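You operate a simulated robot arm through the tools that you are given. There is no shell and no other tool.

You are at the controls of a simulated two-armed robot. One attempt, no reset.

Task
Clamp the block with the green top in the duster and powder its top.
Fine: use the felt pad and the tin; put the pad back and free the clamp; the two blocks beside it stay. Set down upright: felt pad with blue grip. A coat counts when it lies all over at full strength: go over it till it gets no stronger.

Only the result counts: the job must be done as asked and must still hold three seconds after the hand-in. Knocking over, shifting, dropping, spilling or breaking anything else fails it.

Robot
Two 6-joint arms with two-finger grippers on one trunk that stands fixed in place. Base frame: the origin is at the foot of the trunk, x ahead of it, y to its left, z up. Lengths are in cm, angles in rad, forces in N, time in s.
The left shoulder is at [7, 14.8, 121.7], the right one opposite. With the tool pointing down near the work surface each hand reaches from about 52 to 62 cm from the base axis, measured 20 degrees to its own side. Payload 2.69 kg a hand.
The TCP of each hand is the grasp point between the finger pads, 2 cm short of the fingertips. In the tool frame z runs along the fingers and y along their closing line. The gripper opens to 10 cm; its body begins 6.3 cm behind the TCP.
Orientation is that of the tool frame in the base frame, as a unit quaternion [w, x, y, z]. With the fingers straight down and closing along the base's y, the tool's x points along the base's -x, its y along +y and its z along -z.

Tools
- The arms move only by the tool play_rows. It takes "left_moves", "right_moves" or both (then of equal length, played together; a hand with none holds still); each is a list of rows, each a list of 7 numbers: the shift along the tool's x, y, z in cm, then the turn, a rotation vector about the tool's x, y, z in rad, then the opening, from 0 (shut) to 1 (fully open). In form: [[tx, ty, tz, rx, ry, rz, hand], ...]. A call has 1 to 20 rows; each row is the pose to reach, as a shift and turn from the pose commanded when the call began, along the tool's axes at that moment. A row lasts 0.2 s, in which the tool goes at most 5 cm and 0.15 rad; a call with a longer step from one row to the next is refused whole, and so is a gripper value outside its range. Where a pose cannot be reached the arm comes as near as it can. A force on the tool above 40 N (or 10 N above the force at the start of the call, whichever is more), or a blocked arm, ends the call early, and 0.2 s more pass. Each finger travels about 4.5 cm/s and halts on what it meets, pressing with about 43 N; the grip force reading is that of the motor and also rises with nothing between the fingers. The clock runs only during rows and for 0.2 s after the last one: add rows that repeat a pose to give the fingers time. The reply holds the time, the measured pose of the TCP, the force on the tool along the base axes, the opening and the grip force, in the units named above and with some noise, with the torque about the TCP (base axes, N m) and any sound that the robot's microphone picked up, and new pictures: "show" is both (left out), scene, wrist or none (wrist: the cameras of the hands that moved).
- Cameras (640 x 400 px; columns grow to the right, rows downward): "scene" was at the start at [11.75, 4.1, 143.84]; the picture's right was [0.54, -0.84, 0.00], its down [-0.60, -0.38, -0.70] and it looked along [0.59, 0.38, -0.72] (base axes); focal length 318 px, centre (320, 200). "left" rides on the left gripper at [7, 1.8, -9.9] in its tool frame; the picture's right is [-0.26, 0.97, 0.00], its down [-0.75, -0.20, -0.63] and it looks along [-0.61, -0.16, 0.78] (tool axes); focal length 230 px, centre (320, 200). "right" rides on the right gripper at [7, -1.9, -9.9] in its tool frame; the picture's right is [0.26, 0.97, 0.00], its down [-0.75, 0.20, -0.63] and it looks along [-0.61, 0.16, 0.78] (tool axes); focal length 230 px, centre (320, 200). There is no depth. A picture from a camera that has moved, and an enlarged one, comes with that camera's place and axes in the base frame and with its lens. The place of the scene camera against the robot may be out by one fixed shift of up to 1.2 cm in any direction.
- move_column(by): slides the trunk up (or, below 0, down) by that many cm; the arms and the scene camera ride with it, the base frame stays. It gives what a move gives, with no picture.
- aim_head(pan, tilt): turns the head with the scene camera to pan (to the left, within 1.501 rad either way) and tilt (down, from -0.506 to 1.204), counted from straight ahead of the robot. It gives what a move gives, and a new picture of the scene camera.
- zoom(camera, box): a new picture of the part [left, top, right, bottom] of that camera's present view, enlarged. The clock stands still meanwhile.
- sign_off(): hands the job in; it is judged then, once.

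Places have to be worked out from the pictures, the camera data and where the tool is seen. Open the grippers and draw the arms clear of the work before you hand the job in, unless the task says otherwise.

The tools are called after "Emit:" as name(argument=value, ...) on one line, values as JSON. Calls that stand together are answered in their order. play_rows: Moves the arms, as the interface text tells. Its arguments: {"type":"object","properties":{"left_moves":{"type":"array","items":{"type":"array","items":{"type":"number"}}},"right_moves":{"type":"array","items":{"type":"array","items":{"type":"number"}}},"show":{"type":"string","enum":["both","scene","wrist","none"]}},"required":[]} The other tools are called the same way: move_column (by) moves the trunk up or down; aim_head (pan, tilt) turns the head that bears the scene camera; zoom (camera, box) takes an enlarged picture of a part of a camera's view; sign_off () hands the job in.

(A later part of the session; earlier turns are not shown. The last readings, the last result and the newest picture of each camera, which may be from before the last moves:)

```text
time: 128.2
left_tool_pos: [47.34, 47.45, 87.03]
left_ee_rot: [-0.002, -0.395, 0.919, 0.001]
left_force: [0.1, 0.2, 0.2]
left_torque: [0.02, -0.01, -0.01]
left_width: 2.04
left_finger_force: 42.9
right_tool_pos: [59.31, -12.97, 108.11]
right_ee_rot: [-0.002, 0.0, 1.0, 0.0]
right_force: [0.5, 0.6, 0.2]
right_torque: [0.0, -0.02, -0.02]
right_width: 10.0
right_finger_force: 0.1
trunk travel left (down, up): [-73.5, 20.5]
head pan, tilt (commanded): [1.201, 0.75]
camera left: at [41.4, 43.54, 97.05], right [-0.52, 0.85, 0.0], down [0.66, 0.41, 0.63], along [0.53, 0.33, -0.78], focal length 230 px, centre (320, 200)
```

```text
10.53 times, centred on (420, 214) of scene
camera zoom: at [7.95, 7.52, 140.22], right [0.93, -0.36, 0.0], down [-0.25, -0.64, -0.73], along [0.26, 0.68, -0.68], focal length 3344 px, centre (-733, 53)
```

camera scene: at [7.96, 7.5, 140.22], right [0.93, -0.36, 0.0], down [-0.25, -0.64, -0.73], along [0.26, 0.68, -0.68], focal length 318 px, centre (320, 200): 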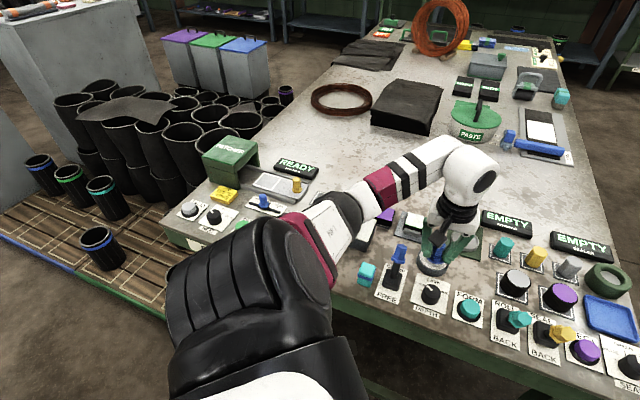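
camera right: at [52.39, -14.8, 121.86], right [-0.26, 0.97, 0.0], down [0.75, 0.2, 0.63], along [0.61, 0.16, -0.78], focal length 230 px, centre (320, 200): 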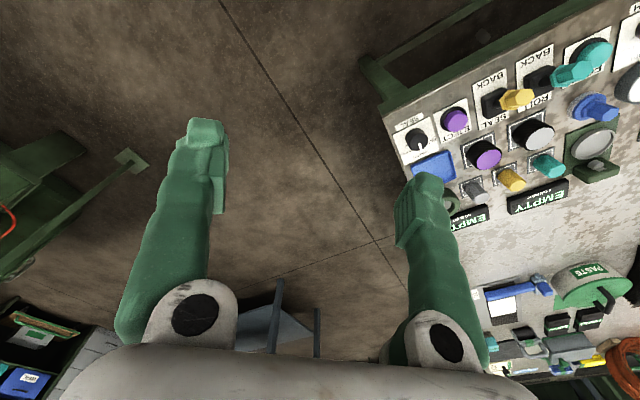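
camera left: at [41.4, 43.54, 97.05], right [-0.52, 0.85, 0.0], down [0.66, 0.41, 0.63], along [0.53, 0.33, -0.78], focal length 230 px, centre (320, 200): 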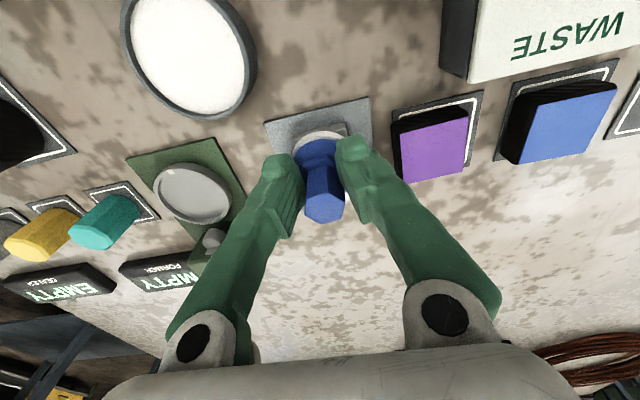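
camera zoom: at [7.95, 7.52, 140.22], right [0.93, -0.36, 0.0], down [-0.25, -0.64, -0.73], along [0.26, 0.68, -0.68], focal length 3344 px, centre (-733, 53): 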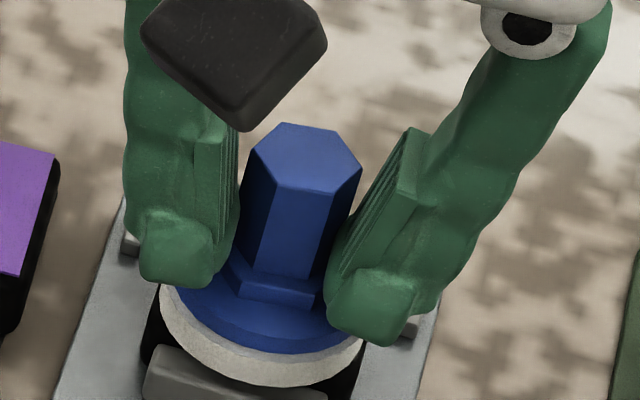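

The felt is freshly white. I lower to contact on the near-edge line.

Emit:
play_rows(left_moves=[[0, 0, 0.1, 0, 0, 0, 0.1], [0, 0, 0.2, 0, 0, 0, 0.1]], show="none")

Emit:
play_rows(left_moves=[[0, 0, 0.06, 0, 0, 0, 0.1], [0, 0, 0.1, 0, 0, 0, 0.1]], show="none")

```text
time: 128.8
left_tool_pos: [47.49, 47.35, 87.03]
left_ee_rot: [-0.002, -0.396, 0.918, 0.001]
left_force: [0.0, 0.8, -0.8]
left_torque: [0.01, 0.02, -0.01]
left_width: 2.06
left_finger_force: 42.6
right_tool_pos: [59.33, -12.86, 107.92]
right_ee_rot: [-0.001, 0.0, 1.0, 0.0]
right_force: [0.6, 0.0, -0.2]
right_torque: [-0.03, -0.02, 0.0]
right_width: 10.0
right_finger_force: 0.1
trunk travel left (down, up): [-73.5, 20.5]
head pan, tilt (commanded): [1.201, 0.75]
```

```text
time: 129.4
left_tool_pos: [47.51, 47.26, 86.91]
left_ee_rot: [-0.001, -0.395, 0.919, 0.001]
left_force: [1.1, 2.4, 3.5]
left_torque: [0.05, -0.05, -0.04]
left_width: 2.03
left_finger_force: 43.3
right_tool_pos: [59.34, -12.88, 107.89]
right_ee_rot: [-0.003, 0.0, 1.0, 0.001]
right_force: [0.1, 1.0, 0.3]
right_torque: [0.01, -0.02, -0.04]
right_width: 10.03
right_finger_force: 0.0
trunk travel left (down, up): [-73.5, 20.5]
head pan, tilt (commanded): [1.201, 0.75]
```

Contact 3.5 N. I rub back and forth along the near edge to both corners with slightly more pressure.

Emit:
play_rows(left_moves=[[0, -0.6, 0.05, 0, 0, 0, 0.1], [0, -1.2, 0.05, 0, 0, 0, 0.1], [0, -1.8, 0.05, 0, 0, 0, 0.1], [0, -1.2, 0.05, 0, 0, 0, 0.1], [0, -0.6, 0.05, 0, 0, 0, 0.1], [0, 0, 0.05, 0, 0, 0, 0.1], [0, 0.6, 0.05, 0, 0, 0, 0.1], [0, 1.2, 0.05, 0, 0, 0, 0.1], [0, 1.8, 0.05, 0, 0, 0, 0.1], [0, 1.2, 0.05, 0, 0, 0, 0.1], [0, 0.6, 0.05, 0, 0, 0, 0.1], [0, 0, 0.05, 0, 0, 0, 0.1], [0, -0.6, 0.05, 0, 0, 0, 0.1], [0, -1.2, 0.05, 0, 0, 0, 0.1], [0, -1.8, 0.05, 0, 0, 0, 0.1], [0, -1.2, 0.05, 0, 0, 0, 0.1], [0, -0.6, 0.05, 0, 0, 0, 0.1], [0, 0, 0.05, 0, 0, 0, 0.1], [0, 0.6, 0.05, 0, 0, 0, 0.1], [0, 1.2, 0.05, 0, 0, 0, 0.1]], show="none")

Emit:
play_rows(left_moves=[[0, 0, -0.8, 0, 0, 0, 0.1], [-1.5, -0.6, -1, 0, 0, 0, 0.1], [-3, -1.2, -1, 0, 0, 0, 0.1], [-3, -1.2, -1, 0, 0, 0, 0.1]], show="wrist")

Emit:
zoom(camera="left", box=[270, 90, 370, 165])

Emit:
zoom(camera="scene", box=[395, 195, 445, 233])

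```text
time: 133.6
left_tool_pos: [46.56, 48.06, 86.93]
left_ee_rot: [-0.002, -0.396, 0.918, 0.001]
left_force: [1.3, -2.9, 2.6]
left_torque: [-0.09, -0.08, -0.07]
left_width: 2.04
left_finger_force: 43.2
right_tool_pos: [59.43, -13.05, 107.96]
right_ee_rot: [-0.001, 0.0, 1.0, 0.001]
right_force: [-1.1, 0.3, 0.9]
right_torque: [-0.02, 0.0, 0.03]
right_width: 9.98
right_finger_force: 0.0
trunk travel left (down, up): [-73.5, 20.5]
head pan, tilt (commanded): [1.201, 0.75]
```

```text
time: 134.6
left_tool_pos: [49.51, 49.49, 87.84]
left_ee_rot: [-0.002, -0.395, 0.919, 0.001]
left_force: [-0.1, -0.3, -0.3]
left_torque: [0.01, 0.03, 0.0]
left_width: 2.04
left_finger_force: 43.2
right_tool_pos: [59.2, -12.89, 107.96]
right_ee_rot: [-0.002, 0.0, 1.0, 0.0]
right_force: [-0.7, 0.3, 0.3]
right_torque: [0.02, -0.02, -0.01]
right_width: 9.97
right_finger_force: 0.0
trunk travel left (down, up): [-73.5, 20.5]
head pan, tilt (commanded): [1.201, 0.75]
camera left: at [43.48, 45.73, 97.84], right [-0.52, 0.85, 0.0], down [0.66, 0.41, 0.63], along [0.53, 0.33, -0.78], focal length 230 px, centre (320, 200)
```

left: 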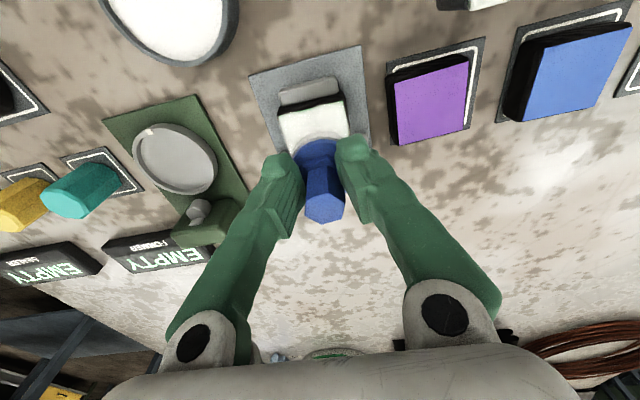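

```text
5.33 times, centred on (320, 128) of left
camera zoom: at [43.48, 45.73, 97.84], right [-0.52, 0.85, 0.0], down [0.66, 0.41, 0.63], along [0.53, 0.33, -0.78], focal length 1227 px, centre (320, 587)
```

zoom: 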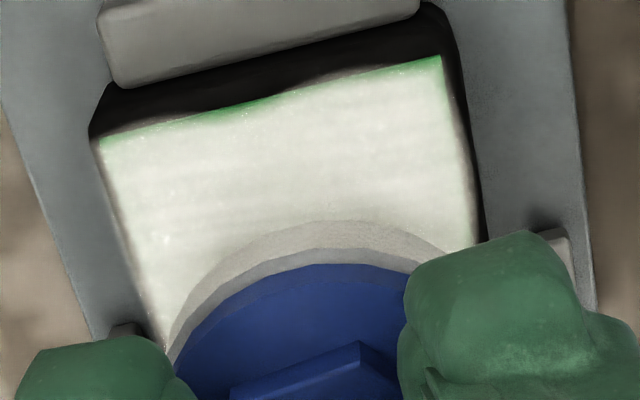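

```text
10.53 times, centred on (420, 214) of scene
camera zoom: at [7.88, 7.54, 140.23], right [0.93, -0.36, 0.0], down [-0.25, -0.64, -0.73], along [0.26, 0.68, -0.68], focal length 3344 px, centre (-733, 53)
```

zoom: 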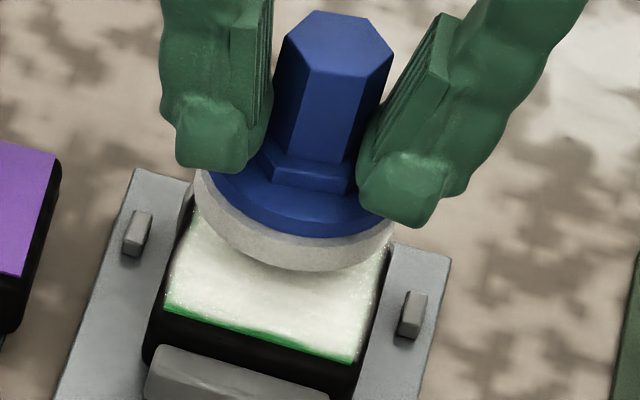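

The wavy green line stays exactly the same regardless of rubbing and the white shell also spills over other edges, so it looks like the rendering of the powder's ragged border. I still do one more fresh full-coverage pass: reload first.

Emit:
play_rows(left_moves=[[0, 0, -1, 0, 0, 0, 0.1], [2.7, -1.5, -1, 0, 0, 0, 0.1], [5.4, -3, -1, 0, 0, 0, 0.1], [8.1, -4.4, -1, 0, 0, 0, 0.1], [10.8, -5.9, -1, 0, 0, 0, 0.1], [10.8, -5.9, -0.2, 0, 0, 0, 0.1], [10.8, -5.9, 0.6, 0, 0, 0, 0.1], [10.8, -5.9, 1.2, 0, 0, 0, 0.1], [10.8, -5.9, 1.45, 0, 0, 0, 0.1]], show="none")

Emit:
play_rows(left_moves=[[0, 0, 0.08, 0, 0, 0, 0.1], [0, 0, 0.16, 0, 0, 0, 0.1]], show="none")

```text
time: 136.6
left_tool_pos: [46.55, 37.4, 86.33]
left_ee_rot: [-0.003, -0.395, 0.919, 0.001]
left_force: [0.5, 0.4, -0.6]
left_torque: [0.02, 0.02, -0.02]
left_width: 2.03
left_finger_force: 43.1
right_tool_pos: [59.22, -12.93, 107.95]
right_ee_rot: [-0.002, 0.0, 1.0, -0.001]
right_force: [0.1, 0.6, 0.2]
right_torque: [0.04, 0.02, -0.01]
right_width: 9.99
right_finger_force: 0.3
trunk travel left (down, up): [-73.5, 20.5]
head pan, tilt (commanded): [1.201, 0.75]
```

```text
time: 137.2
left_tool_pos: [46.6, 37.52, 86.28]
left_ee_rot: [-0.002, -0.395, 0.918, 0.002]
left_force: [-1.0, 0.6, 1.1]
left_torque: [-0.02, 0.04, 0.01]
left_width: 2.05
left_finger_force: 43.0
right_tool_pos: [59.3, -12.92, 107.93]
right_ee_rot: [-0.002, 0.0, 1.0, 0.001]
right_force: [0.7, 0.0, -0.3]
right_torque: [0.0, -0.01, 0.03]
right_width: 9.98
right_finger_force: 0.1
trunk travel left (down, up): [-73.5, 20.5]
head pan, tilt (commanded): [1.201, 0.75]
```

Just touching; I press, swirl, lift, and travel to the first raster line.

Emit:
play_rows(left_moves=[[0, 0, 0.12, 0, 0, 0, 0.1], [0, 0.3, 0.12, 0, 0, 0, 0.1], [-0.3, 0, 0.12, 0, 0, 0, 0.1], [0, -0.3, 0.12, 0, 0, 0, 0.1], [0.3, 0, 0.12, 0, 0, 0, 0.1], [0, 0, 0.12, 0, 0, 0, 0.1], [0, 0, -1.2, 0, 0, 0, 0.1], [0, 0, -2.5, 0, 0, 0, 0.1], [-2.1, 1.6, -2.5, 0, 0, 0, 0.1], [-4.2, 3.1, -2.5, 0, 0, 0, 0.1], [-6.3, 4.7, -2.5, 0, 0, 0, 0.1], [-8.3, 6.2, -2.5, 0, 0, 0, 0.1], [-8.3, 6.2, -1.6, 0, 0, 0, 0.1], [-8.3, 6.2, -0.85, 0, 0, 0, 0.1], [-8.3, 6.2, -0.7, 0, 0, 0, 0.1]], show="none")

Emit:
play_rows(left_moves=[[0, 0, 0.08, 0, 0, 0, 0.1], [0, 0, 0.15, 0, 0, 0, 0.1]], show="none")

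```text
time: 140.4
left_tool_pos: [47.55, 47.82, 87.0]
left_ee_rot: [-0.001, -0.395, 0.919, 0.001]
left_force: [-0.7, 0.5, 5.5]
left_torque: [-0.06, -0.03, -0.01]
left_width: 2.05
left_finger_force: 43.1
right_tool_pos: [59.34, -13.01, 107.9]
right_ee_rot: [-0.002, 0.001, 1.0, 0.001]
right_force: [-0.3, -0.3, 1.5]
right_torque: [-0.02, 0.01, -0.01]
right_width: 9.99
right_finger_force: 0.1
trunk travel left (down, up): [-73.5, 20.5]
head pan, tilt (commanded): [1.201, 0.75]
```

```text
time: 141.0
left_tool_pos: [47.53, 47.85, 87.05]
left_ee_rot: [0.0, -0.396, 0.918, 0.002]
left_force: [-0.1, 3.5, 11.5]
left_torque: [0.13, -0.08, 0.01]
left_width: 2.06
left_finger_force: 43.1
right_tool_pos: [59.15, -13.01, 107.95]
right_ee_rot: [-0.001, -0.001, 1.0, 0.0]
right_force: [0.8, -0.3, 0.1]
right_torque: [0.01, 0.04, 0.01]
right_width: 9.99
right_finger_force: 0.0
trunk travel left (down, up): [-73.5, 20.5]
head pan, tilt (commanded): [1.201, 0.75]
```

11.5 N. I run a fine raster over the near half, then the far half.

Emit:
play_rows(left_moves=[[0.4, 0.5, 0, 0, 0, 0, 0.1], [0.4, 1, 0, 0, 0, 0, 0.1], [0.4, 1.5, 0, 0, 0, 0, 0.1], [0.4, 0.9, 0, 0, 0, 0, 0.1], [0.4, 0.3, 0, 0, 0, 0, 0.1], [0.4, -0.3, 0, 0, 0, 0, 0.1], [0.4, -0.9, 0, 0, 0, 0, 0.1], [0.4, -1.5, 0, 0, 0, 0, 0.1], [0.4, -1.9, 0, 0, 0, 0, 0.1], [-0.45, -1.9, 0, 0, 0, 0, 0.1], [-0.45, -1.3, 0, 0, 0, 0, 0.1], [-0.45, -0.7, 0, 0, 0, 0, 0.1], [-0.45, -0.1, 0, 0, 0, 0, 0.1], [-0.45, 0.5, 0, 0, 0, 0, 0.1], [-0.45, 1.1, 0, 0, 0, 0, 0.1], [-0.45, 1.5, 0, 0, 0, 0, 0.1], [-1.35, 1.5, 0, 0, 0, 0, 0.1], [-1.35, 0.9, 0, 0, 0, 0, 0.1], [-1.35, 0.3, 0, 0, 0, 0, 0.1], [-1.35, -0.3, 0, 0, 0, 0, 0.1]], show="none")

Emit:
play_rows(left_moves=[[0, -0.6, 0.03, 0, 0, 0, 0.1], [0, -1.1, 0.03, 0, 0, 0, 0.1], [0, -1.6, 0.03, 0, 0, 0, 0.1], [-0.9, -1.6, 0.03, 0, 0, 0, 0.1], [-0.9, -1, 0.03, 0, 0, 0, 0.1], [-0.9, -0.4, 0.03, 0, 0, 0, 0.1], [-0.9, 0.2, 0.03, 0, 0, 0, 0.1], [-0.9, 0.8, 0.03, 0, 0, 0, 0.1], [-0.9, 1.4, 0.03, 0, 0, 0, 0.1], [-0.9, 1.8, 0.03, 0, 0, 0, 0.1], [-1.75, 1.8, 0.05, 0, 0, 0, 0.1], [-1.75, 1.2, 0.05, 0, 0, 0, 0.1], [-1.75, 0.6, 0.05, 0, 0, 0, 0.1], [-1.75, 0, 0.05, 0, 0, 0, 0.1], [-1.75, -0.6, 0.05, 0, 0, 0, 0.1], [-1.75, -1.2, 0.05, 0, 0, 0, 0.1], [-1.75, -1.6, 0.05, 0, 0, 0, 0.1], [-1.75, -0.8, 0.05, 0, 0, 0, 0.1], [-1.75, 0.1, 0.05, 0, 0, 0, 0.1]], show="none")

```text
time: 145.2
left_tool_pos: [48.79, 48.62, 86.87]
left_ee_rot: [0.0, -0.395, 0.919, 0.0]
left_force: [-0.7, 4.3, 8.1]
left_torque: [0.17, 0.08, -0.01]
left_width: 2.02
left_finger_force: 43.0
right_tool_pos: [59.21, -13.12, 108.07]
right_ee_rot: [-0.002, 0.001, 1.0, 0.0]
right_force: [0.2, -0.5, -0.6]
right_torque: [-0.02, 0.0, 0.0]
right_width: 10.0
right_finger_force: 0.0
trunk travel left (down, up): [-73.5, 20.5]
head pan, tilt (commanded): [1.201, 0.75]
```

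```text
time: 149.2
left_tool_pos: [49.97, 50.02, 86.87]
left_ee_rot: [0.0, -0.395, 0.919, 0.001]
left_force: [5.2, -4.1, 8.0]
left_torque: [-0.19, -0.17, 0.03]
left_width: 2.03
left_finger_force: 42.8
right_tool_pos: [59.24, -13.06, 107.98]
right_ee_rot: [-0.001, 0.0, 1.0, 0.0]
right_force: [0.1, 0.4, -0.5]
right_torque: [-0.04, -0.01, 0.0]
right_width: 9.99
right_finger_force: 0.1
trunk travel left (down, up): [-73.5, 20.5]
head pan, tilt (commanded): [1.201, 0.75]
```

Contact stayed at ~8 N over the whole top. I lift away and view the result from the pad-home side.

Emit:
play_rows(left_moves=[[0, 0, -0.9, 0, 0, 0, 0.1], [2.6, -1.5, -1.8, 0, 0, 0, 0.1], [5.2, -3, -1.8, 0, 0, 0, 0.1], [7.8, -5, -1.8, 0, 0, 0, 0.1], [10, -7.8, -1.8, 0, 0, 0, 0.1], [11, -11, -1.8, 0, 0, 0, 0.1], [11, -14, -1.8, 0, 0, 0, 0.1], [11, -14, -1.8, 0, 0, 0, 0.1]], show="both")

Emit:
zoom(camera="left", box=[430, 140, 550, 230])

Emit:
zoom(camera="left", box=[455, 172, 525, 228])

```text
time: 151.0
left_tool_pos: [52.56, 32.36, 88.54]
left_ee_rot: [-0.002, -0.395, 0.919, 0.0]
left_force: [0.1, 1.2, -1.4]
left_torque: [0.0, 0.01, 0.0]
left_width: 2.05
left_finger_force: 43.1
right_tool_pos: [59.25, -12.77, 107.94]
right_ee_rot: [-0.001, 0.0, 1.0, -0.001]
right_force: [0.9, 0.1, -0.5]
right_torque: [-0.02, -0.02, 0.02]
right_width: 10.01
right_finger_force: 0.1
trunk travel left (down, up): [-73.5, 20.5]
head pan, tilt (commanded): [1.201, 0.75]
camera scene: at [7.89, 7.53, 140.23], right [0.93, -0.36, 0.0], down [-0.25, -0.64, -0.73], along [0.26, 0.68, -0.68], focal length 318 px, centre (320, 200)
camera left: at [46.65, 28.42, 98.5], right [-0.52, 0.85, 0.0], down [0.66, 0.41, 0.63], along [0.53, 0.33, -0.78], focal length 230 px, centre (320, 200)
```

scene: 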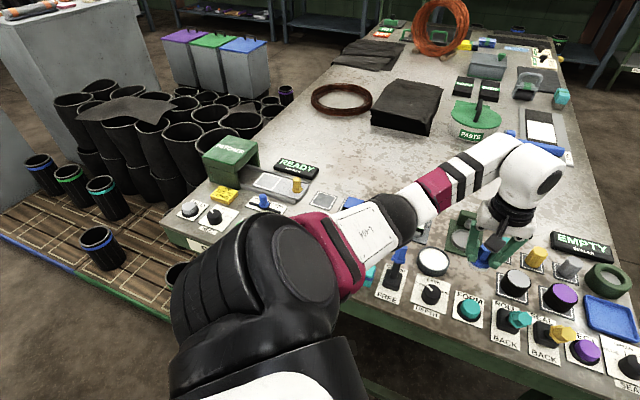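
left: 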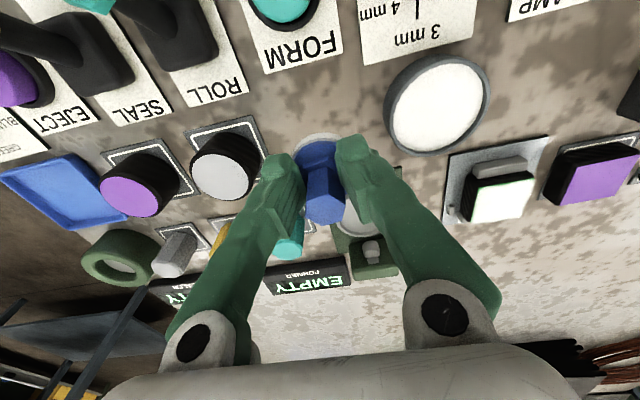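

```text
4.44 times, centred on (490, 185) of left
camera zoom: at [46.65, 28.42, 98.5], right [-0.52, 0.85, 0.0], down [0.66, 0.41, 0.63], along [0.53, 0.33, -0.78], focal length 1022 px, centre (-436, 267)
```

zoom: 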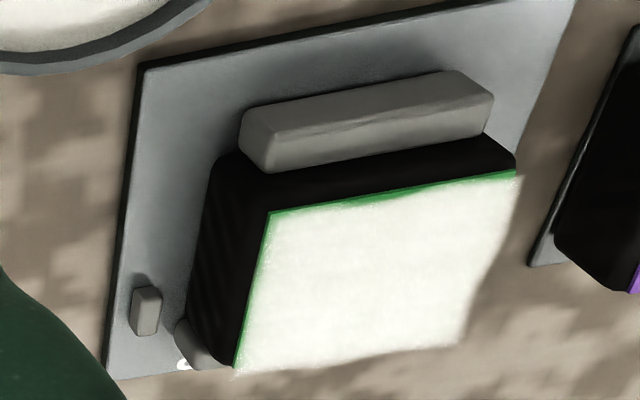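

```text
7.14 times, centred on (490, 200) of left
camera zoom: at [46.65, 28.42, 98.5], right [-0.52, 0.85, 0.0], down [0.66, 0.41, 0.63], along [0.53, 0.33, -0.78], focal length 1643 px, centre (-894, 200)
```

zoom: 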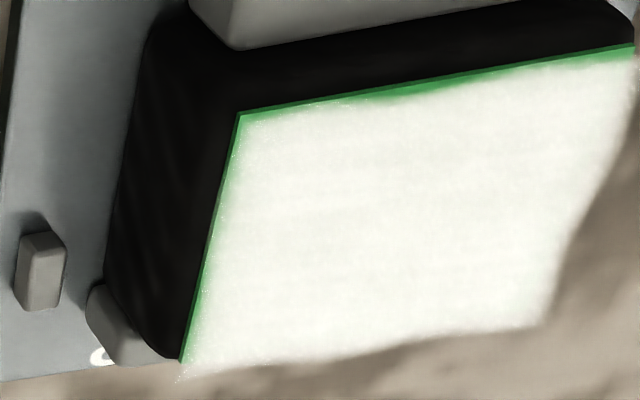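

The white cover is unchanged by further passes, i.e. it gets no stronger. Now I put the pad back; first I measure where the pad sits relative to the hand.

Emit:
zoom(camera="left", box=[270, 110, 370, 230])

Emit:
zoom(camera="scene", box=[440, 215, 530, 285])

```text
3.33 times, centred on (320, 170) of left
camera zoom: at [46.65, 28.42, 98.5], right [-0.52, 0.85, 0.0], down [0.66, 0.41, 0.63], along [0.53, 0.33, -0.78], focal length 767 px, centre (320, 300)
```

zoom: 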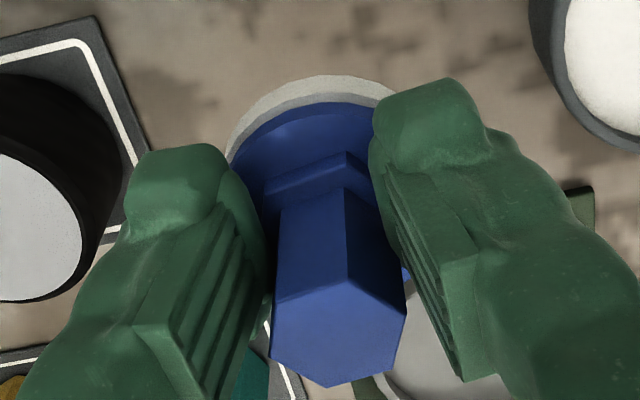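

```text
5.71 times, centred on (485, 250) of scene
camera zoom: at [7.89, 7.53, 140.23], right [0.93, -0.36, 0.0], down [-0.25, -0.64, -0.73], along [0.26, 0.68, -0.68], focal length 1816 px, centre (-623, -86)
```

zoom: 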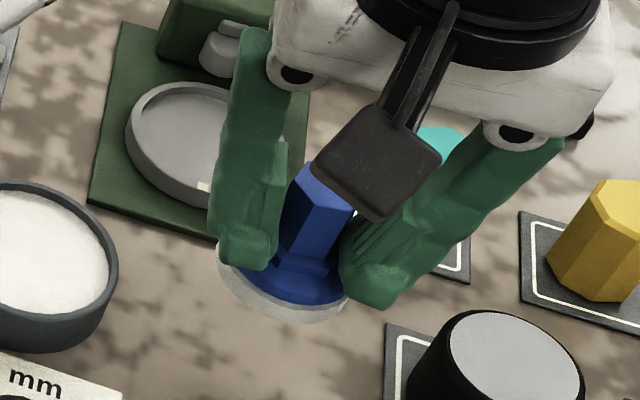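

The pad is upright in the grip, its centre ~0.9 cm beyond the TCP. I shift accordingly so it returns to its original spot, and lower it toward the table.

Emit:
play_rows(left_moves=[[0.4, 0.1, 0, 0, 0, 0, 0.1], [0.81, 0.18, 0.5, 0, 0, 0, 0.1], [0.81, 0.18, 1.6, 0, 0, 0, 0.1], [0.81, 0.18, 2.7, 0, 0, 0, 0.1], [0.81, 0.18, 3.5, 0, 0, 0, 0.1], [0.81, 0.18, 3.7, 0, 0, 0, 0.1]], show="both")

Emit:
zoom(camera="scene", box=[435, 225, 515, 285])

```text
time: 152.4
left_tool_pos: [51.84, 31.74, 84.83]
left_ee_rot: [-0.003, -0.395, 0.919, 0.001]
left_force: [-0.3, -0.4, -0.9]
left_torque: [0.0, 0.01, -0.03]
left_width: 2.04
left_finger_force: 42.3
right_tool_pos: [59.28, -12.84, 107.88]
right_ee_rot: [-0.001, 0.0, 1.0, 0.0]
right_force: [-0.1, 0.5, 0.0]
right_torque: [0.03, 0.02, 0.0]
right_width: 9.98
right_finger_force: 0.1
trunk travel left (down, up): [-73.5, 20.5]
head pan, tilt (commanded): [1.201, 0.75]
camera scene: at [7.97, 7.49, 140.22], right [0.93, -0.36, 0.0], down [-0.25, -0.64, -0.73], along [0.26, 0.68, -0.68], focal length 318 px, centre (320, 200)
camera left: at [45.85, 28.03, 94.78], right [-0.52, 0.85, 0.0], down [0.66, 0.41, 0.63], along [0.53, 0.33, -0.78], focal length 230 px, centre (320, 200)
```

scene: 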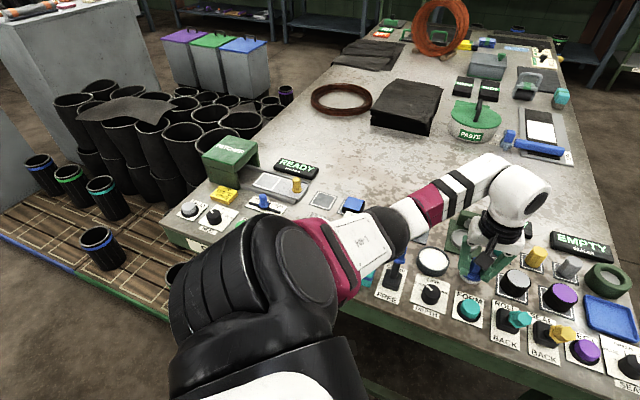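
left: 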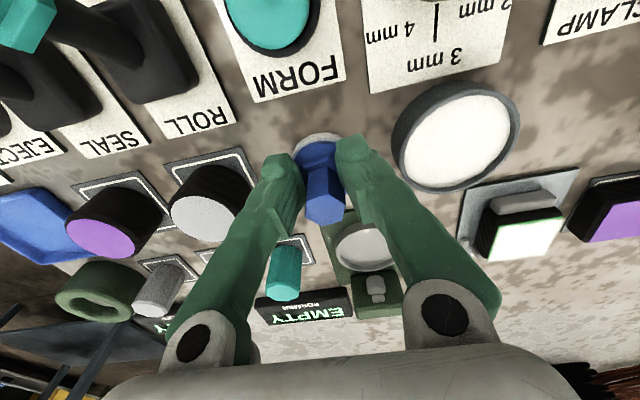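

```text
6.67 times, centred on (475, 255) of scene
camera zoom: at [7.97, 7.49, 140.22], right [0.93, -0.36, 0.0], down [-0.25, -0.64, -0.73], along [0.26, 0.68, -0.68], focal length 2118 px, centre (-713, -167)
```

zoom: 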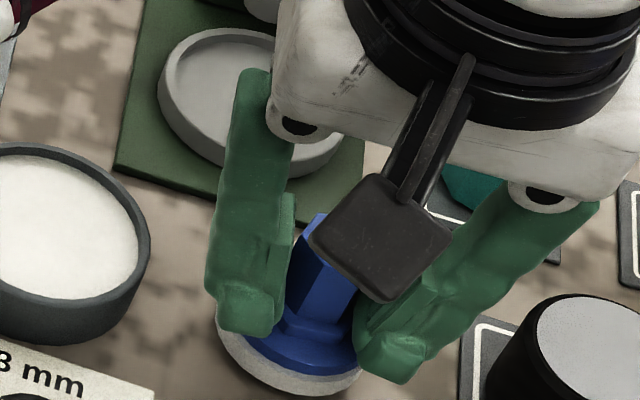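

The pad is just above its original spot. I lower gently to the table.

Emit:
play_rows(left_moves=[[0, 0, 0.1, 0, 0, 0, 0.1], [0, 0, 0.2, 0, 0, 0, 0.1]], show="none")

Emit:
play_rows(left_moves=[[0, 0, 0.08, 0, 0, 0, 0.1], [0, 0, 0.15, 0, 0, 0, 0.1]], show="none")

```text
time: 153.0
left_tool_pos: [52.04, 31.78, 84.6]
left_ee_rot: [-0.002, -0.395, 0.919, 0.001]
left_force: [0.1, -0.3, -0.8]
left_torque: [-0.01, 0.01, 0.01]
left_width: 2.07
left_finger_force: 43.0
right_tool_pos: [59.38, -12.98, 108.0]
right_ee_rot: [-0.002, -0.001, 1.0, 0.0]
right_force: [0.1, 0.3, -0.3]
right_torque: [-0.01, -0.02, -0.04]
right_width: 10.02
right_finger_force: 0.0
trunk travel left (down, up): [-73.5, 20.5]
head pan, tilt (commanded): [1.201, 0.75]
```

```text
time: 153.6
left_tool_pos: [51.92, 31.94, 84.54]
left_ee_rot: [-0.003, -0.395, 0.919, 0.001]
left_force: [0.3, 0.3, -0.7]
left_torque: [0.02, -0.02, 0.01]
left_width: 2.02
left_finger_force: 43.5
right_tool_pos: [59.37, -12.9, 107.92]
right_ee_rot: [-0.001, 0.0, 1.0, -0.001]
right_force: [0.6, -0.3, -0.2]
right_torque: [0.01, -0.02, -0.01]
right_width: 9.99
right_finger_force: 0.1
trunk travel left (down, up): [-73.5, 20.5]
head pan, tilt (commanded): [1.201, 0.75]
```

Emit:
play_rows(left_moves=[[0, 0, 0.06, 0, 0, 0, 0.1], [0, 0, 0.12, 0, 0, 0, 0.1]], show="none")

Emit:
play_rows(left_moves=[[0, 0, 0.06, 0, 0, 0, 0.1], [0, 0, 0.12, 0, 0, 0, 0.1]], show="none")

```text
time: 154.2
left_tool_pos: [51.84, 31.99, 84.49]
left_ee_rot: [0.0, -0.395, 0.919, 0.0]
left_force: [2.2, 2.0, 7.5]
left_torque: [0.08, -0.11, -0.01]
left_width: 2.03
left_finger_force: 42.8
right_tool_pos: [59.24, -12.93, 108.02]
right_ee_rot: [-0.001, -0.001, 1.0, 0.001]
right_force: [0.2, -0.2, 0.0]
right_torque: [-0.01, -0.02, -0.01]
right_width: 10.0
right_finger_force: 0.0
trunk travel left (down, up): [-73.5, 20.5]
head pan, tilt (commanded): [1.201, 0.75]
```

```text
time: 154.8
left_tool_pos: [51.84, 31.86, 84.58]
left_ee_rot: [0.0, -0.395, 0.919, 0.001]
left_force: [4.1, 1.5, 13.3]
left_torque: [0.15, -0.2, 0.0]
left_width: 2.03
left_finger_force: 43.3
right_tool_pos: [59.27, -12.98, 107.95]
right_ee_rot: [-0.001, 0.001, 1.0, 0.001]
right_force: [-0.8, 0.0, 0.7]
right_torque: [-0.02, -0.03, 0.02]
right_width: 10.02
right_finger_force: 0.0
trunk travel left (down, up): [-73.5, 20.5]
head pan, tilt (commanded): [1.201, 0.75]
```

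The pad stands on the table. I relieve the pressure, open the fingers, and lift straight up.

Emit:
play_rows(left_moves=[[0, 0, -0.14, 0, 0, 0, 0.1], [0, 0, -0.14, 0, 0, 0, 0.18], [0, 0, -0.14, 0, 0, 0, 0.28], [0, 0, -0.14, 0, 0, 0, 0.38], [0, 0, -0.14, 0, 0, 0, 0.4], [0, 0, -0.14, 0, 0, 0, 0.4]], show="wrist")

Emit:
zoom(camera="left", box=[240, 100, 400, 220])

```text
time: 156.2
left_tool_pos: [51.83, 31.88, 84.49]
left_ee_rot: [-0.002, -0.394, 0.919, 0.001]
left_force: [1.1, 0.8, -0.1]
left_torque: [-0.02, 0.03, -0.01]
left_width: 4.01
left_finger_force: 0.1
right_tool_pos: [59.4, -12.93, 107.95]
right_ee_rot: [-0.001, 0.001, 1.0, 0.0]
right_force: [0.0, -0.5, -0.3]
right_torque: [0.01, 0.02, 0.0]
right_width: 9.98
right_finger_force: 0.0
trunk travel left (down, up): [-73.5, 20.5]
head pan, tilt (commanded): [1.201, 0.75]
camera left: at [45.86, 28.14, 94.4], right [-0.52, 0.85, 0.0], down [0.66, 0.41, 0.63], along [0.53, 0.33, -0.78], focal length 230 px, centre (320, 200)
```

left: 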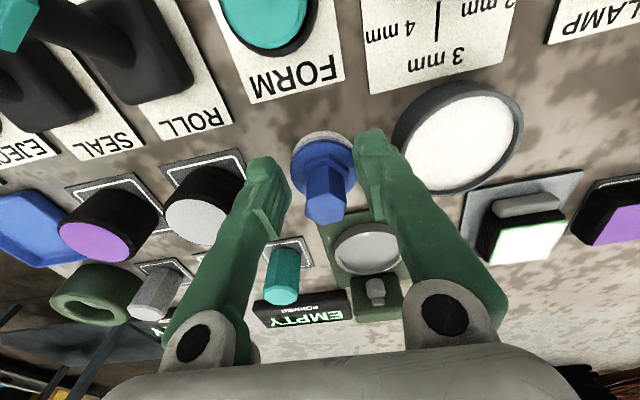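

```text
3.33 times, centred on (320, 160) of left
camera zoom: at [45.86, 28.14, 94.4], right [-0.52, 0.85, 0.0], down [0.66, 0.41, 0.63], along [0.53, 0.33, -0.78], focal length 767 px, centre (320, 333)
```

zoom: 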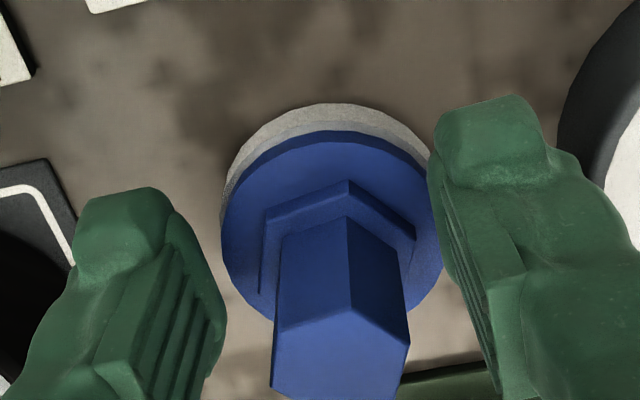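

The fingers are clear of the post. I lift straight up to z≈89.5 and check that the pad stands.

Emit:
play_rows(left_moves=[[0, 0, -0.8, 0, 0, 0, 0.4], [0, 0, -2.5, 0, 0, 0, 0.4], [0, 0, -4.8, 0, 0, 0, 0.4], [0, 0, -4.8, 0, 0, 0, 0.4]], show="both")

Emit:
zoom(camera="left", box=[240, 60, 400, 180])

Emit:
zoom(camera="scene", box=[435, 235, 515, 295])

```text
time: 157.2
left_tool_pos: [51.87, 32.12, 88.96]
left_ee_rot: [-0.003, -0.395, 0.918, 0.001]
left_force: [-0.3, 0.5, -0.6]
left_torque: [-0.02, 0.03, 0.0]
left_width: 3.98
left_finger_force: 0.1
right_tool_pos: [59.3, -12.93, 107.91]
right_ee_rot: [-0.002, 0.0, 1.0, 0.0]
right_force: [-0.1, -0.5, 0.6]
right_torque: [-0.01, 0.0, 0.02]
right_width: 9.99
right_finger_force: 0.1
trunk travel left (down, up): [-73.5, 20.5]
head pan, tilt (commanded): [1.201, 0.75]
camera scene: at [7.97, 7.5, 140.22], right [0.93, -0.36, 0.0], down [-0.25, -0.64, -0.73], along [0.26, 0.68, -0.68], focal length 318 px, centre (320, 200)
camera left: at [45.96, 28.32, 99.03], right [-0.52, 0.85, 0.0], down [0.66, 0.41, 0.63], along [0.53, 0.33, -0.78], focal length 230 px, centre (320, 200)
```

scene: 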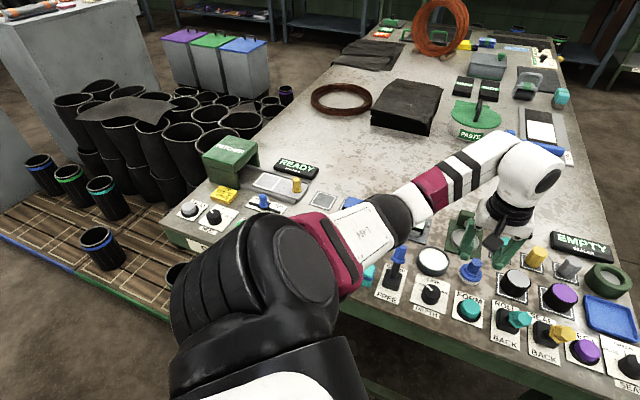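
left: 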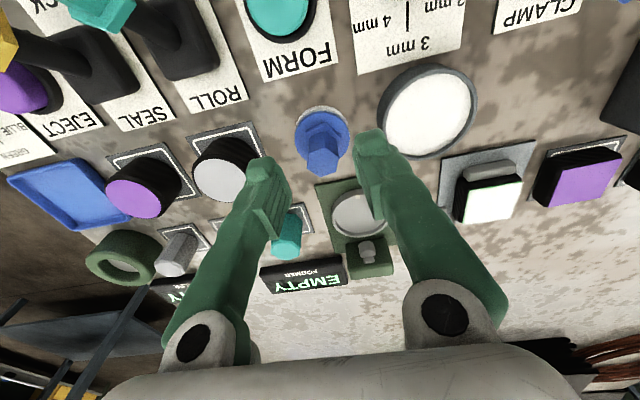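

```text
3.33 times, centred on (320, 120) of left
camera zoom: at [45.96, 28.32, 99.03], right [-0.52, 0.85, 0.0], down [0.66, 0.41, 0.63], along [0.53, 0.33, -0.78], focal length 767 px, centre (320, 467)
```

zoom: 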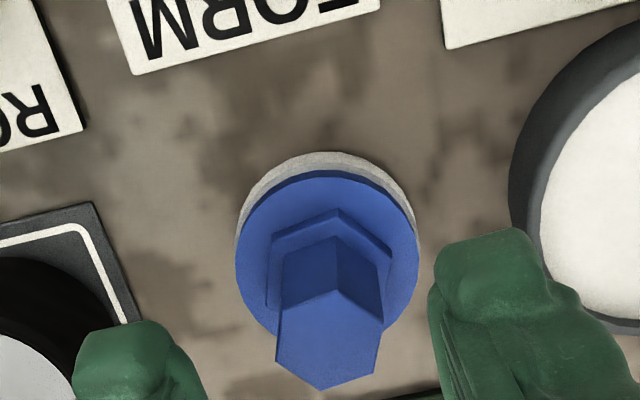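

```text
6.67 times, centred on (475, 265) of scene
camera zoom: at [7.97, 7.5, 140.22], right [0.93, -0.36, 0.0], down [-0.25, -0.64, -0.73], along [0.26, 0.68, -0.68], focal length 2118 px, centre (-713, -233)
```

zoom: 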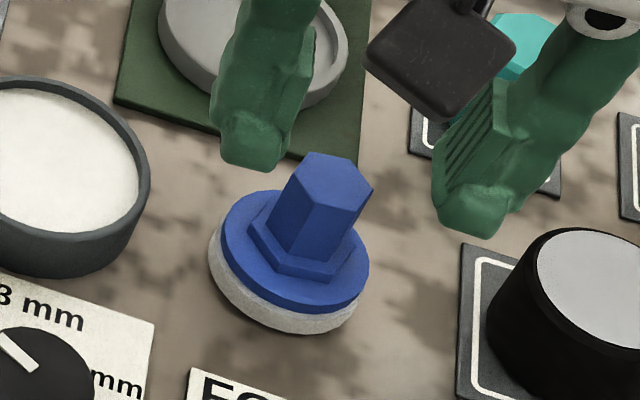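

The pad stands upright exactly at its original place. Next I free the clamp; I check the lever's present position.

Emit:
zoom(camera="scene", box=[360, 225, 440, 285])

Emit:
play_rows(left_moves=[[0.5, 3.8, -0.2, 0, 0, 0, 0.2], [1, 7.5, -0.3, 0, 0, 0, 0.05], [0.5, 10.5, -0.3, 0, 0, 0, 0], [0.5, 10.5, -0.3, 0, 0, 0, 0]], show="both")

```text
6.67 times, centred on (400, 255) of scene
camera zoom: at [7.97, 7.5, 140.22], right [0.93, -0.36, 0.0], down [-0.25, -0.64, -0.73], along [0.26, 0.68, -0.68], focal length 2118 px, centre (-213, -167)
```

zoom: 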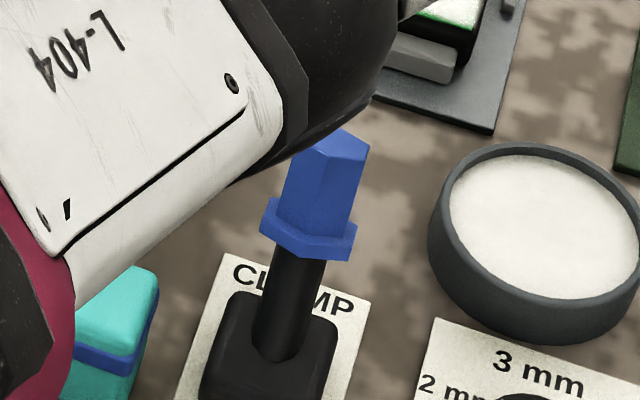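

```text
time: 158.2
left_tool_pos: [43.97, 38.76, 89.71]
left_ee_rot: [-0.003, -0.395, 0.919, 0.001]
left_force: [0.3, 0.1, 0.0]
left_torque: [-0.01, 0.01, -0.01]
left_width: 0.0
left_finger_force: 29.5
right_tool_pos: [59.36, -12.84, 107.85]
right_ee_rot: [-0.002, 0.0, 1.0, 0.001]
right_force: [-0.2, -0.6, -0.4]
right_torque: [-0.03, 0.0, -0.02]
right_width: 9.99
right_finger_force: 0.0
trunk travel left (down, up): [-73.5, 20.5]
head pan, tilt (commanded): [1.201, 0.75]
camera scene: at [7.99, 7.45, 140.22], right [0.93, -0.36, 0.0], down [-0.25, -0.64, -0.73], along [0.26, 0.68, -0.68], focal length 318 px, centre (320, 200)
camera left: at [37.96, 35.0, 99.61], right [-0.52, 0.85, 0.0], down [0.66, 0.41, 0.63], along [0.53, 0.33, -0.78], focal length 230 px, centre (320, 200)
```

scene: 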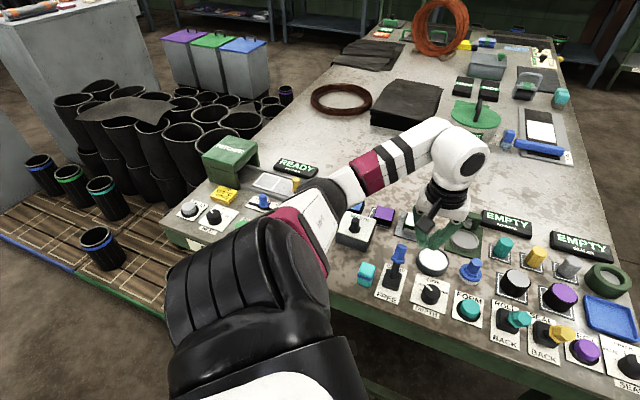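
left: 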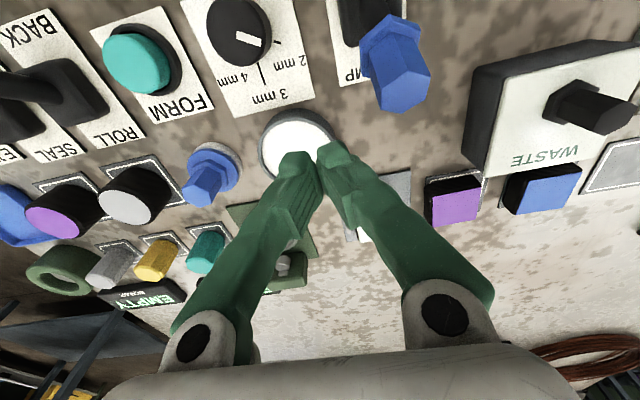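

I zoom on the lever knob from the wrist camera to place the fingers behind it.

Emit:
zoom(camera="left", box=[340, 0, 480, 120])

```text
3.33 times, centred on (410, 60) of left
camera zoom: at [37.96, 35.0, 99.61], right [-0.52, 0.85, 0.0], down [0.66, 0.41, 0.63], along [0.53, 0.33, -0.78], focal length 767 px, centre (20, 667)
```

zoom: 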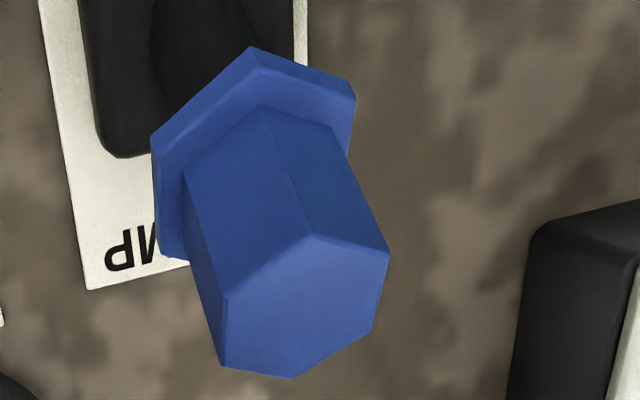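

The knob top is at about (38.3, 40.6, 86.5), leaning to CLAMP. I move the closed fingers to the far side of the knob at height.

Emit:
play_rows(left_moves=[[0, 2.5, 0, 0, 0, 0, 0], [0.3, 5, 0, 0, 0, 0, 0], [0.3, 5, 0, 0, 0, 0, 0]], show="both")

Emit:
zoom(camera="left", box=[250, 40, 410, 160])

Emit:
zoom(camera="scene", box=[360, 210, 460, 285])

```text
time: 159.0
left_tool_pos: [39.96, 41.83, 89.61]
left_ee_rot: [-0.002, -0.395, 0.919, 0.001]
left_force: [0.1, -0.4, -0.1]
left_torque: [0.02, 0.04, 0.01]
left_width: 0.0
left_finger_force: 29.4
right_tool_pos: [59.42, -13.01, 107.94]
right_ee_rot: [-0.002, -0.001, 1.0, 0.0]
right_force: [0.6, -0.2, -1.0]
right_torque: [0.02, 0.01, 0.0]
right_width: 10.01
right_finger_force: 0.1
trunk travel left (down, up): [-73.5, 20.5]
head pan, tilt (commanded): [1.201, 0.75]
camera scene: at [8.03, 7.43, 140.22], right [0.93, -0.36, 0.0], down [-0.25, -0.64, -0.73], along [0.26, 0.68, -0.68], focal length 318 px, centre (320, 200)
camera left: at [33.98, 38.04, 99.59], right [-0.52, 0.85, 0.0], down [0.66, 0.41, 0.63], along [0.53, 0.33, -0.78], focal length 230 px, centre (320, 200)
```

scene: 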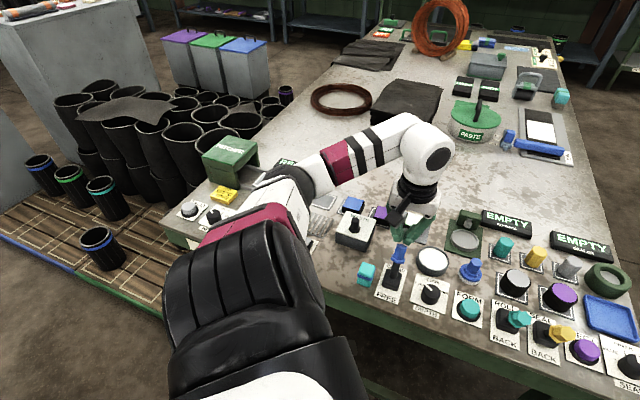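
left: 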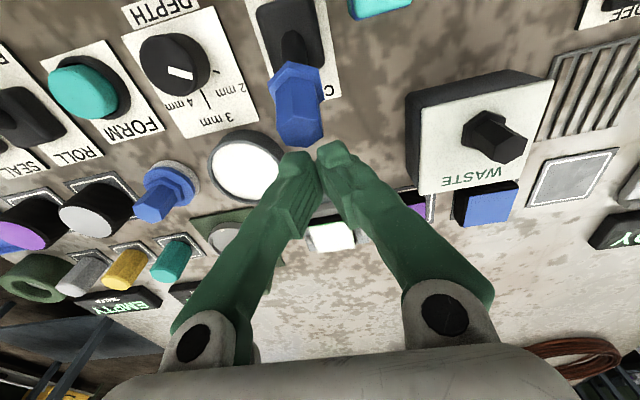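

```text
3.33 times, centred on (330, 100) of left
camera zoom: at [33.98, 38.04, 99.59], right [-0.52, 0.85, 0.0], down [0.66, 0.41, 0.63], along [0.53, 0.33, -0.78], focal length 767 px, centre (287, 533)
```

zoom: 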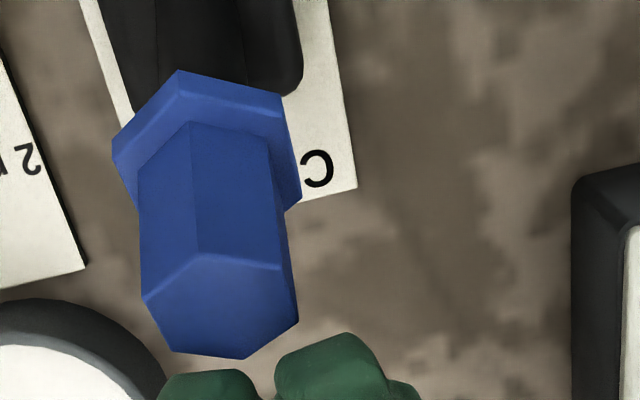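

```text
5.33 times, centred on (410, 248) of scene
camera zoom: at [8.03, 7.43, 140.22], right [0.93, -0.36, 0.0], down [-0.25, -0.64, -0.73], along [0.26, 0.68, -0.68], focal length 1694 px, centre (-160, -53)
```

zoom: 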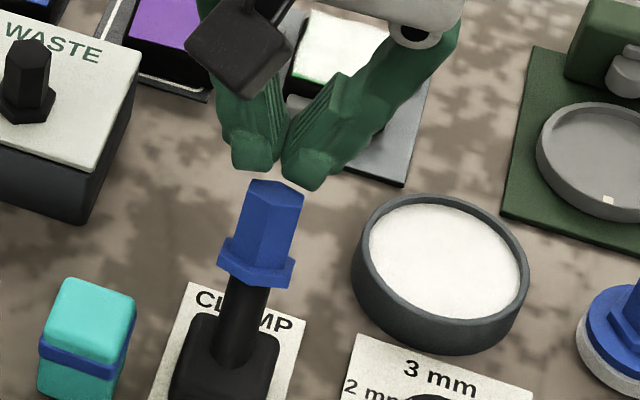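

The knob's far corner is ~0.9 cm from the finger axis, so I shift 0.8 cm further out and 0.6 cm sideways, then lower beside the knob.

Emit:
play_rows(left_moves=[[-0.8, -0.6, 0, 0, 0, 0, 0], [-0.8, -0.6, 1, 0, 0, 0, 0], [-0.8, -0.6, 2, 0, 0, 0, 0], [-0.8, -0.6, 2.8, 0, 0, 0, 0], [-0.8, -0.6, 2.8, 0, 0, 0, 0]], show="both")

Emit:
zoom(camera="scene", box=[360, 215, 460, 290])

Emit:
zoom(camera="left", box=[250, 60, 410, 180])

```text
time: 160.2
left_tool_pos: [40.95, 42.16, 86.71]
left_ee_rot: [-0.002, -0.395, 0.919, 0.001]
left_force: [-0.5, 0.1, 0.2]
left_torque: [0.01, -0.03, -0.02]
left_width: 0.0
left_finger_force: 29.4
right_tool_pos: [59.27, -12.92, 107.95]
right_ee_rot: [-0.001, 0.0, 1.0, 0.0]
right_force: [-0.4, -0.1, -1.0]
right_torque: [0.02, -0.04, -0.02]
right_width: 10.02
right_finger_force: 0.1
trunk travel left (down, up): [-73.5, 20.5]
head pan, tilt (commanded): [1.201, 0.75]
camera scene: at [7.94, 7.48, 140.22], right [0.93, -0.36, 0.0], down [-0.25, -0.64, -0.73], along [0.26, 0.68, -0.68], focal length 318 px, centre (320, 200)
camera left: at [34.96, 38.44, 96.66], right [-0.52, 0.85, 0.0], down [0.66, 0.41, 0.63], along [0.53, 0.33, -0.78], focal length 230 px, centre (320, 200)
```

scene: 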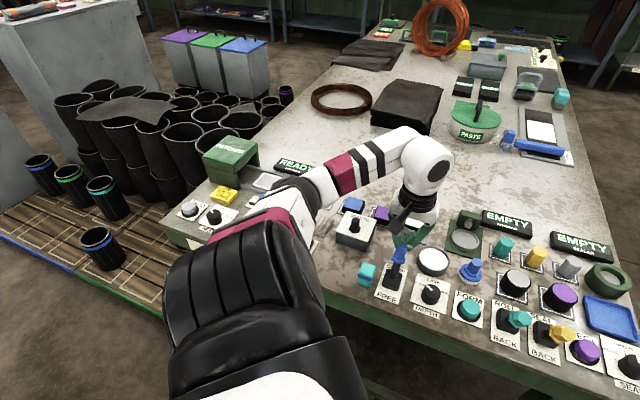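
left: 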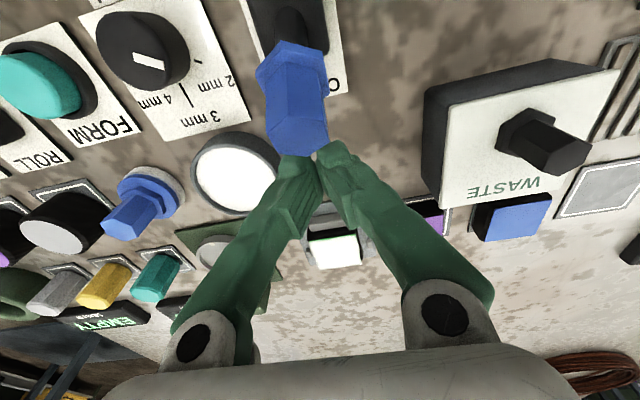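

```text
5.33 times, centred on (410, 252) of scene
camera zoom: at [7.94, 7.48, 140.22], right [0.93, -0.36, 0.0], down [-0.25, -0.64, -0.73], along [0.26, 0.68, -0.68], focal length 1694 px, centre (-160, -80)
```

zoom: 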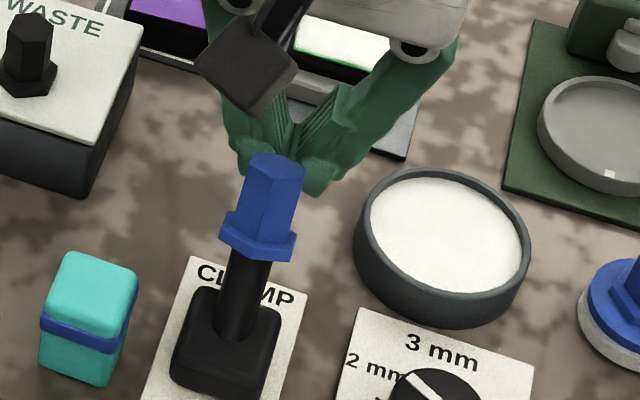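

```text
3.33 times, centred on (330, 120) of left
camera zoom: at [34.96, 38.44, 96.66], right [-0.52, 0.85, 0.0], down [0.66, 0.41, 0.63], along [0.53, 0.33, -0.78], focal length 767 px, centre (287, 467)
```

zoom: 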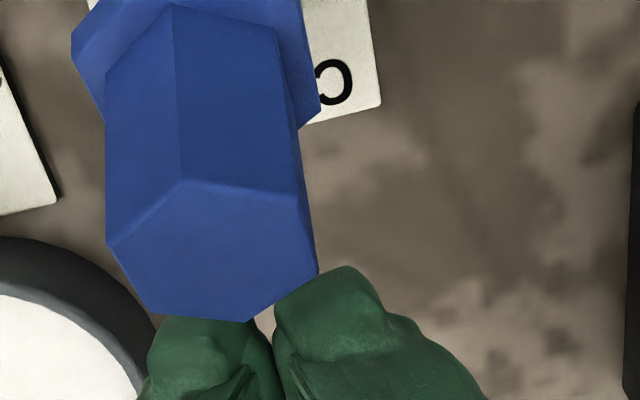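

The fingers are behind the knob without contact. I pull toward the robot in the first stage.

Emit:
play_rows(left_moves=[[0.7, 0, 0, 0, 0, 0, 0], [1.4, 0, 0, 0, 0, 0, 0], [2.1, 0, 0, 0, 0, 0, 0], [2.8, 0, 0, 0, 0, 0, 0], [3.5, 0, 0, 0, 0, 0, 0], [4.2, 0, 0, 0, 0, 0, 0]], show="scene")

Emit:
zoom(camera="scene", box=[360, 215, 460, 290])

```text
time: 161.6
left_tool_pos: [38.0, 38.94, 86.72]
left_ee_rot: [-0.002, -0.396, 0.918, 0.001]
left_force: [-0.4, 1.0, -0.3]
left_torque: [0.0, -0.02, 0.01]
left_width: 0.02
left_finger_force: 29.6
right_tool_pos: [59.39, -12.93, 107.94]
right_ee_rot: [-0.001, -0.001, 1.0, 0.0]
right_force: [-0.2, -0.2, -0.8]
right_torque: [-0.01, -0.02, 0.01]
right_width: 9.98
right_finger_force: 0.0
trunk travel left (down, up): [-73.5, 20.5]
head pan, tilt (commanded): [1.201, 0.75]
camera scene: at [7.93, 7.51, 140.22], right [0.93, -0.36, 0.0], down [-0.25, -0.64, -0.73], along [0.26, 0.68, -0.68], focal length 318 px, centre (320, 200)
```

scene: 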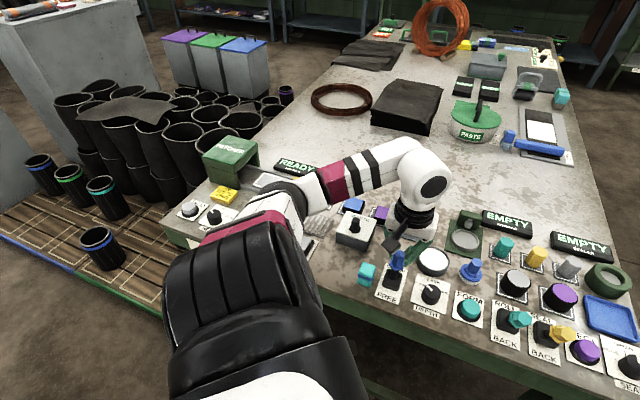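

```text
5.33 times, centred on (410, 252) of scene
camera zoom: at [7.93, 7.51, 140.22], right [0.93, -0.36, 0.0], down [-0.25, -0.64, -0.73], along [0.26, 0.68, -0.68], focal length 1694 px, centre (-160, -80)
```

zoom: 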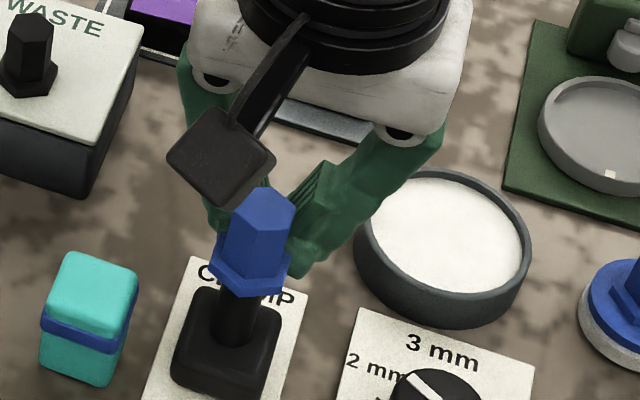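

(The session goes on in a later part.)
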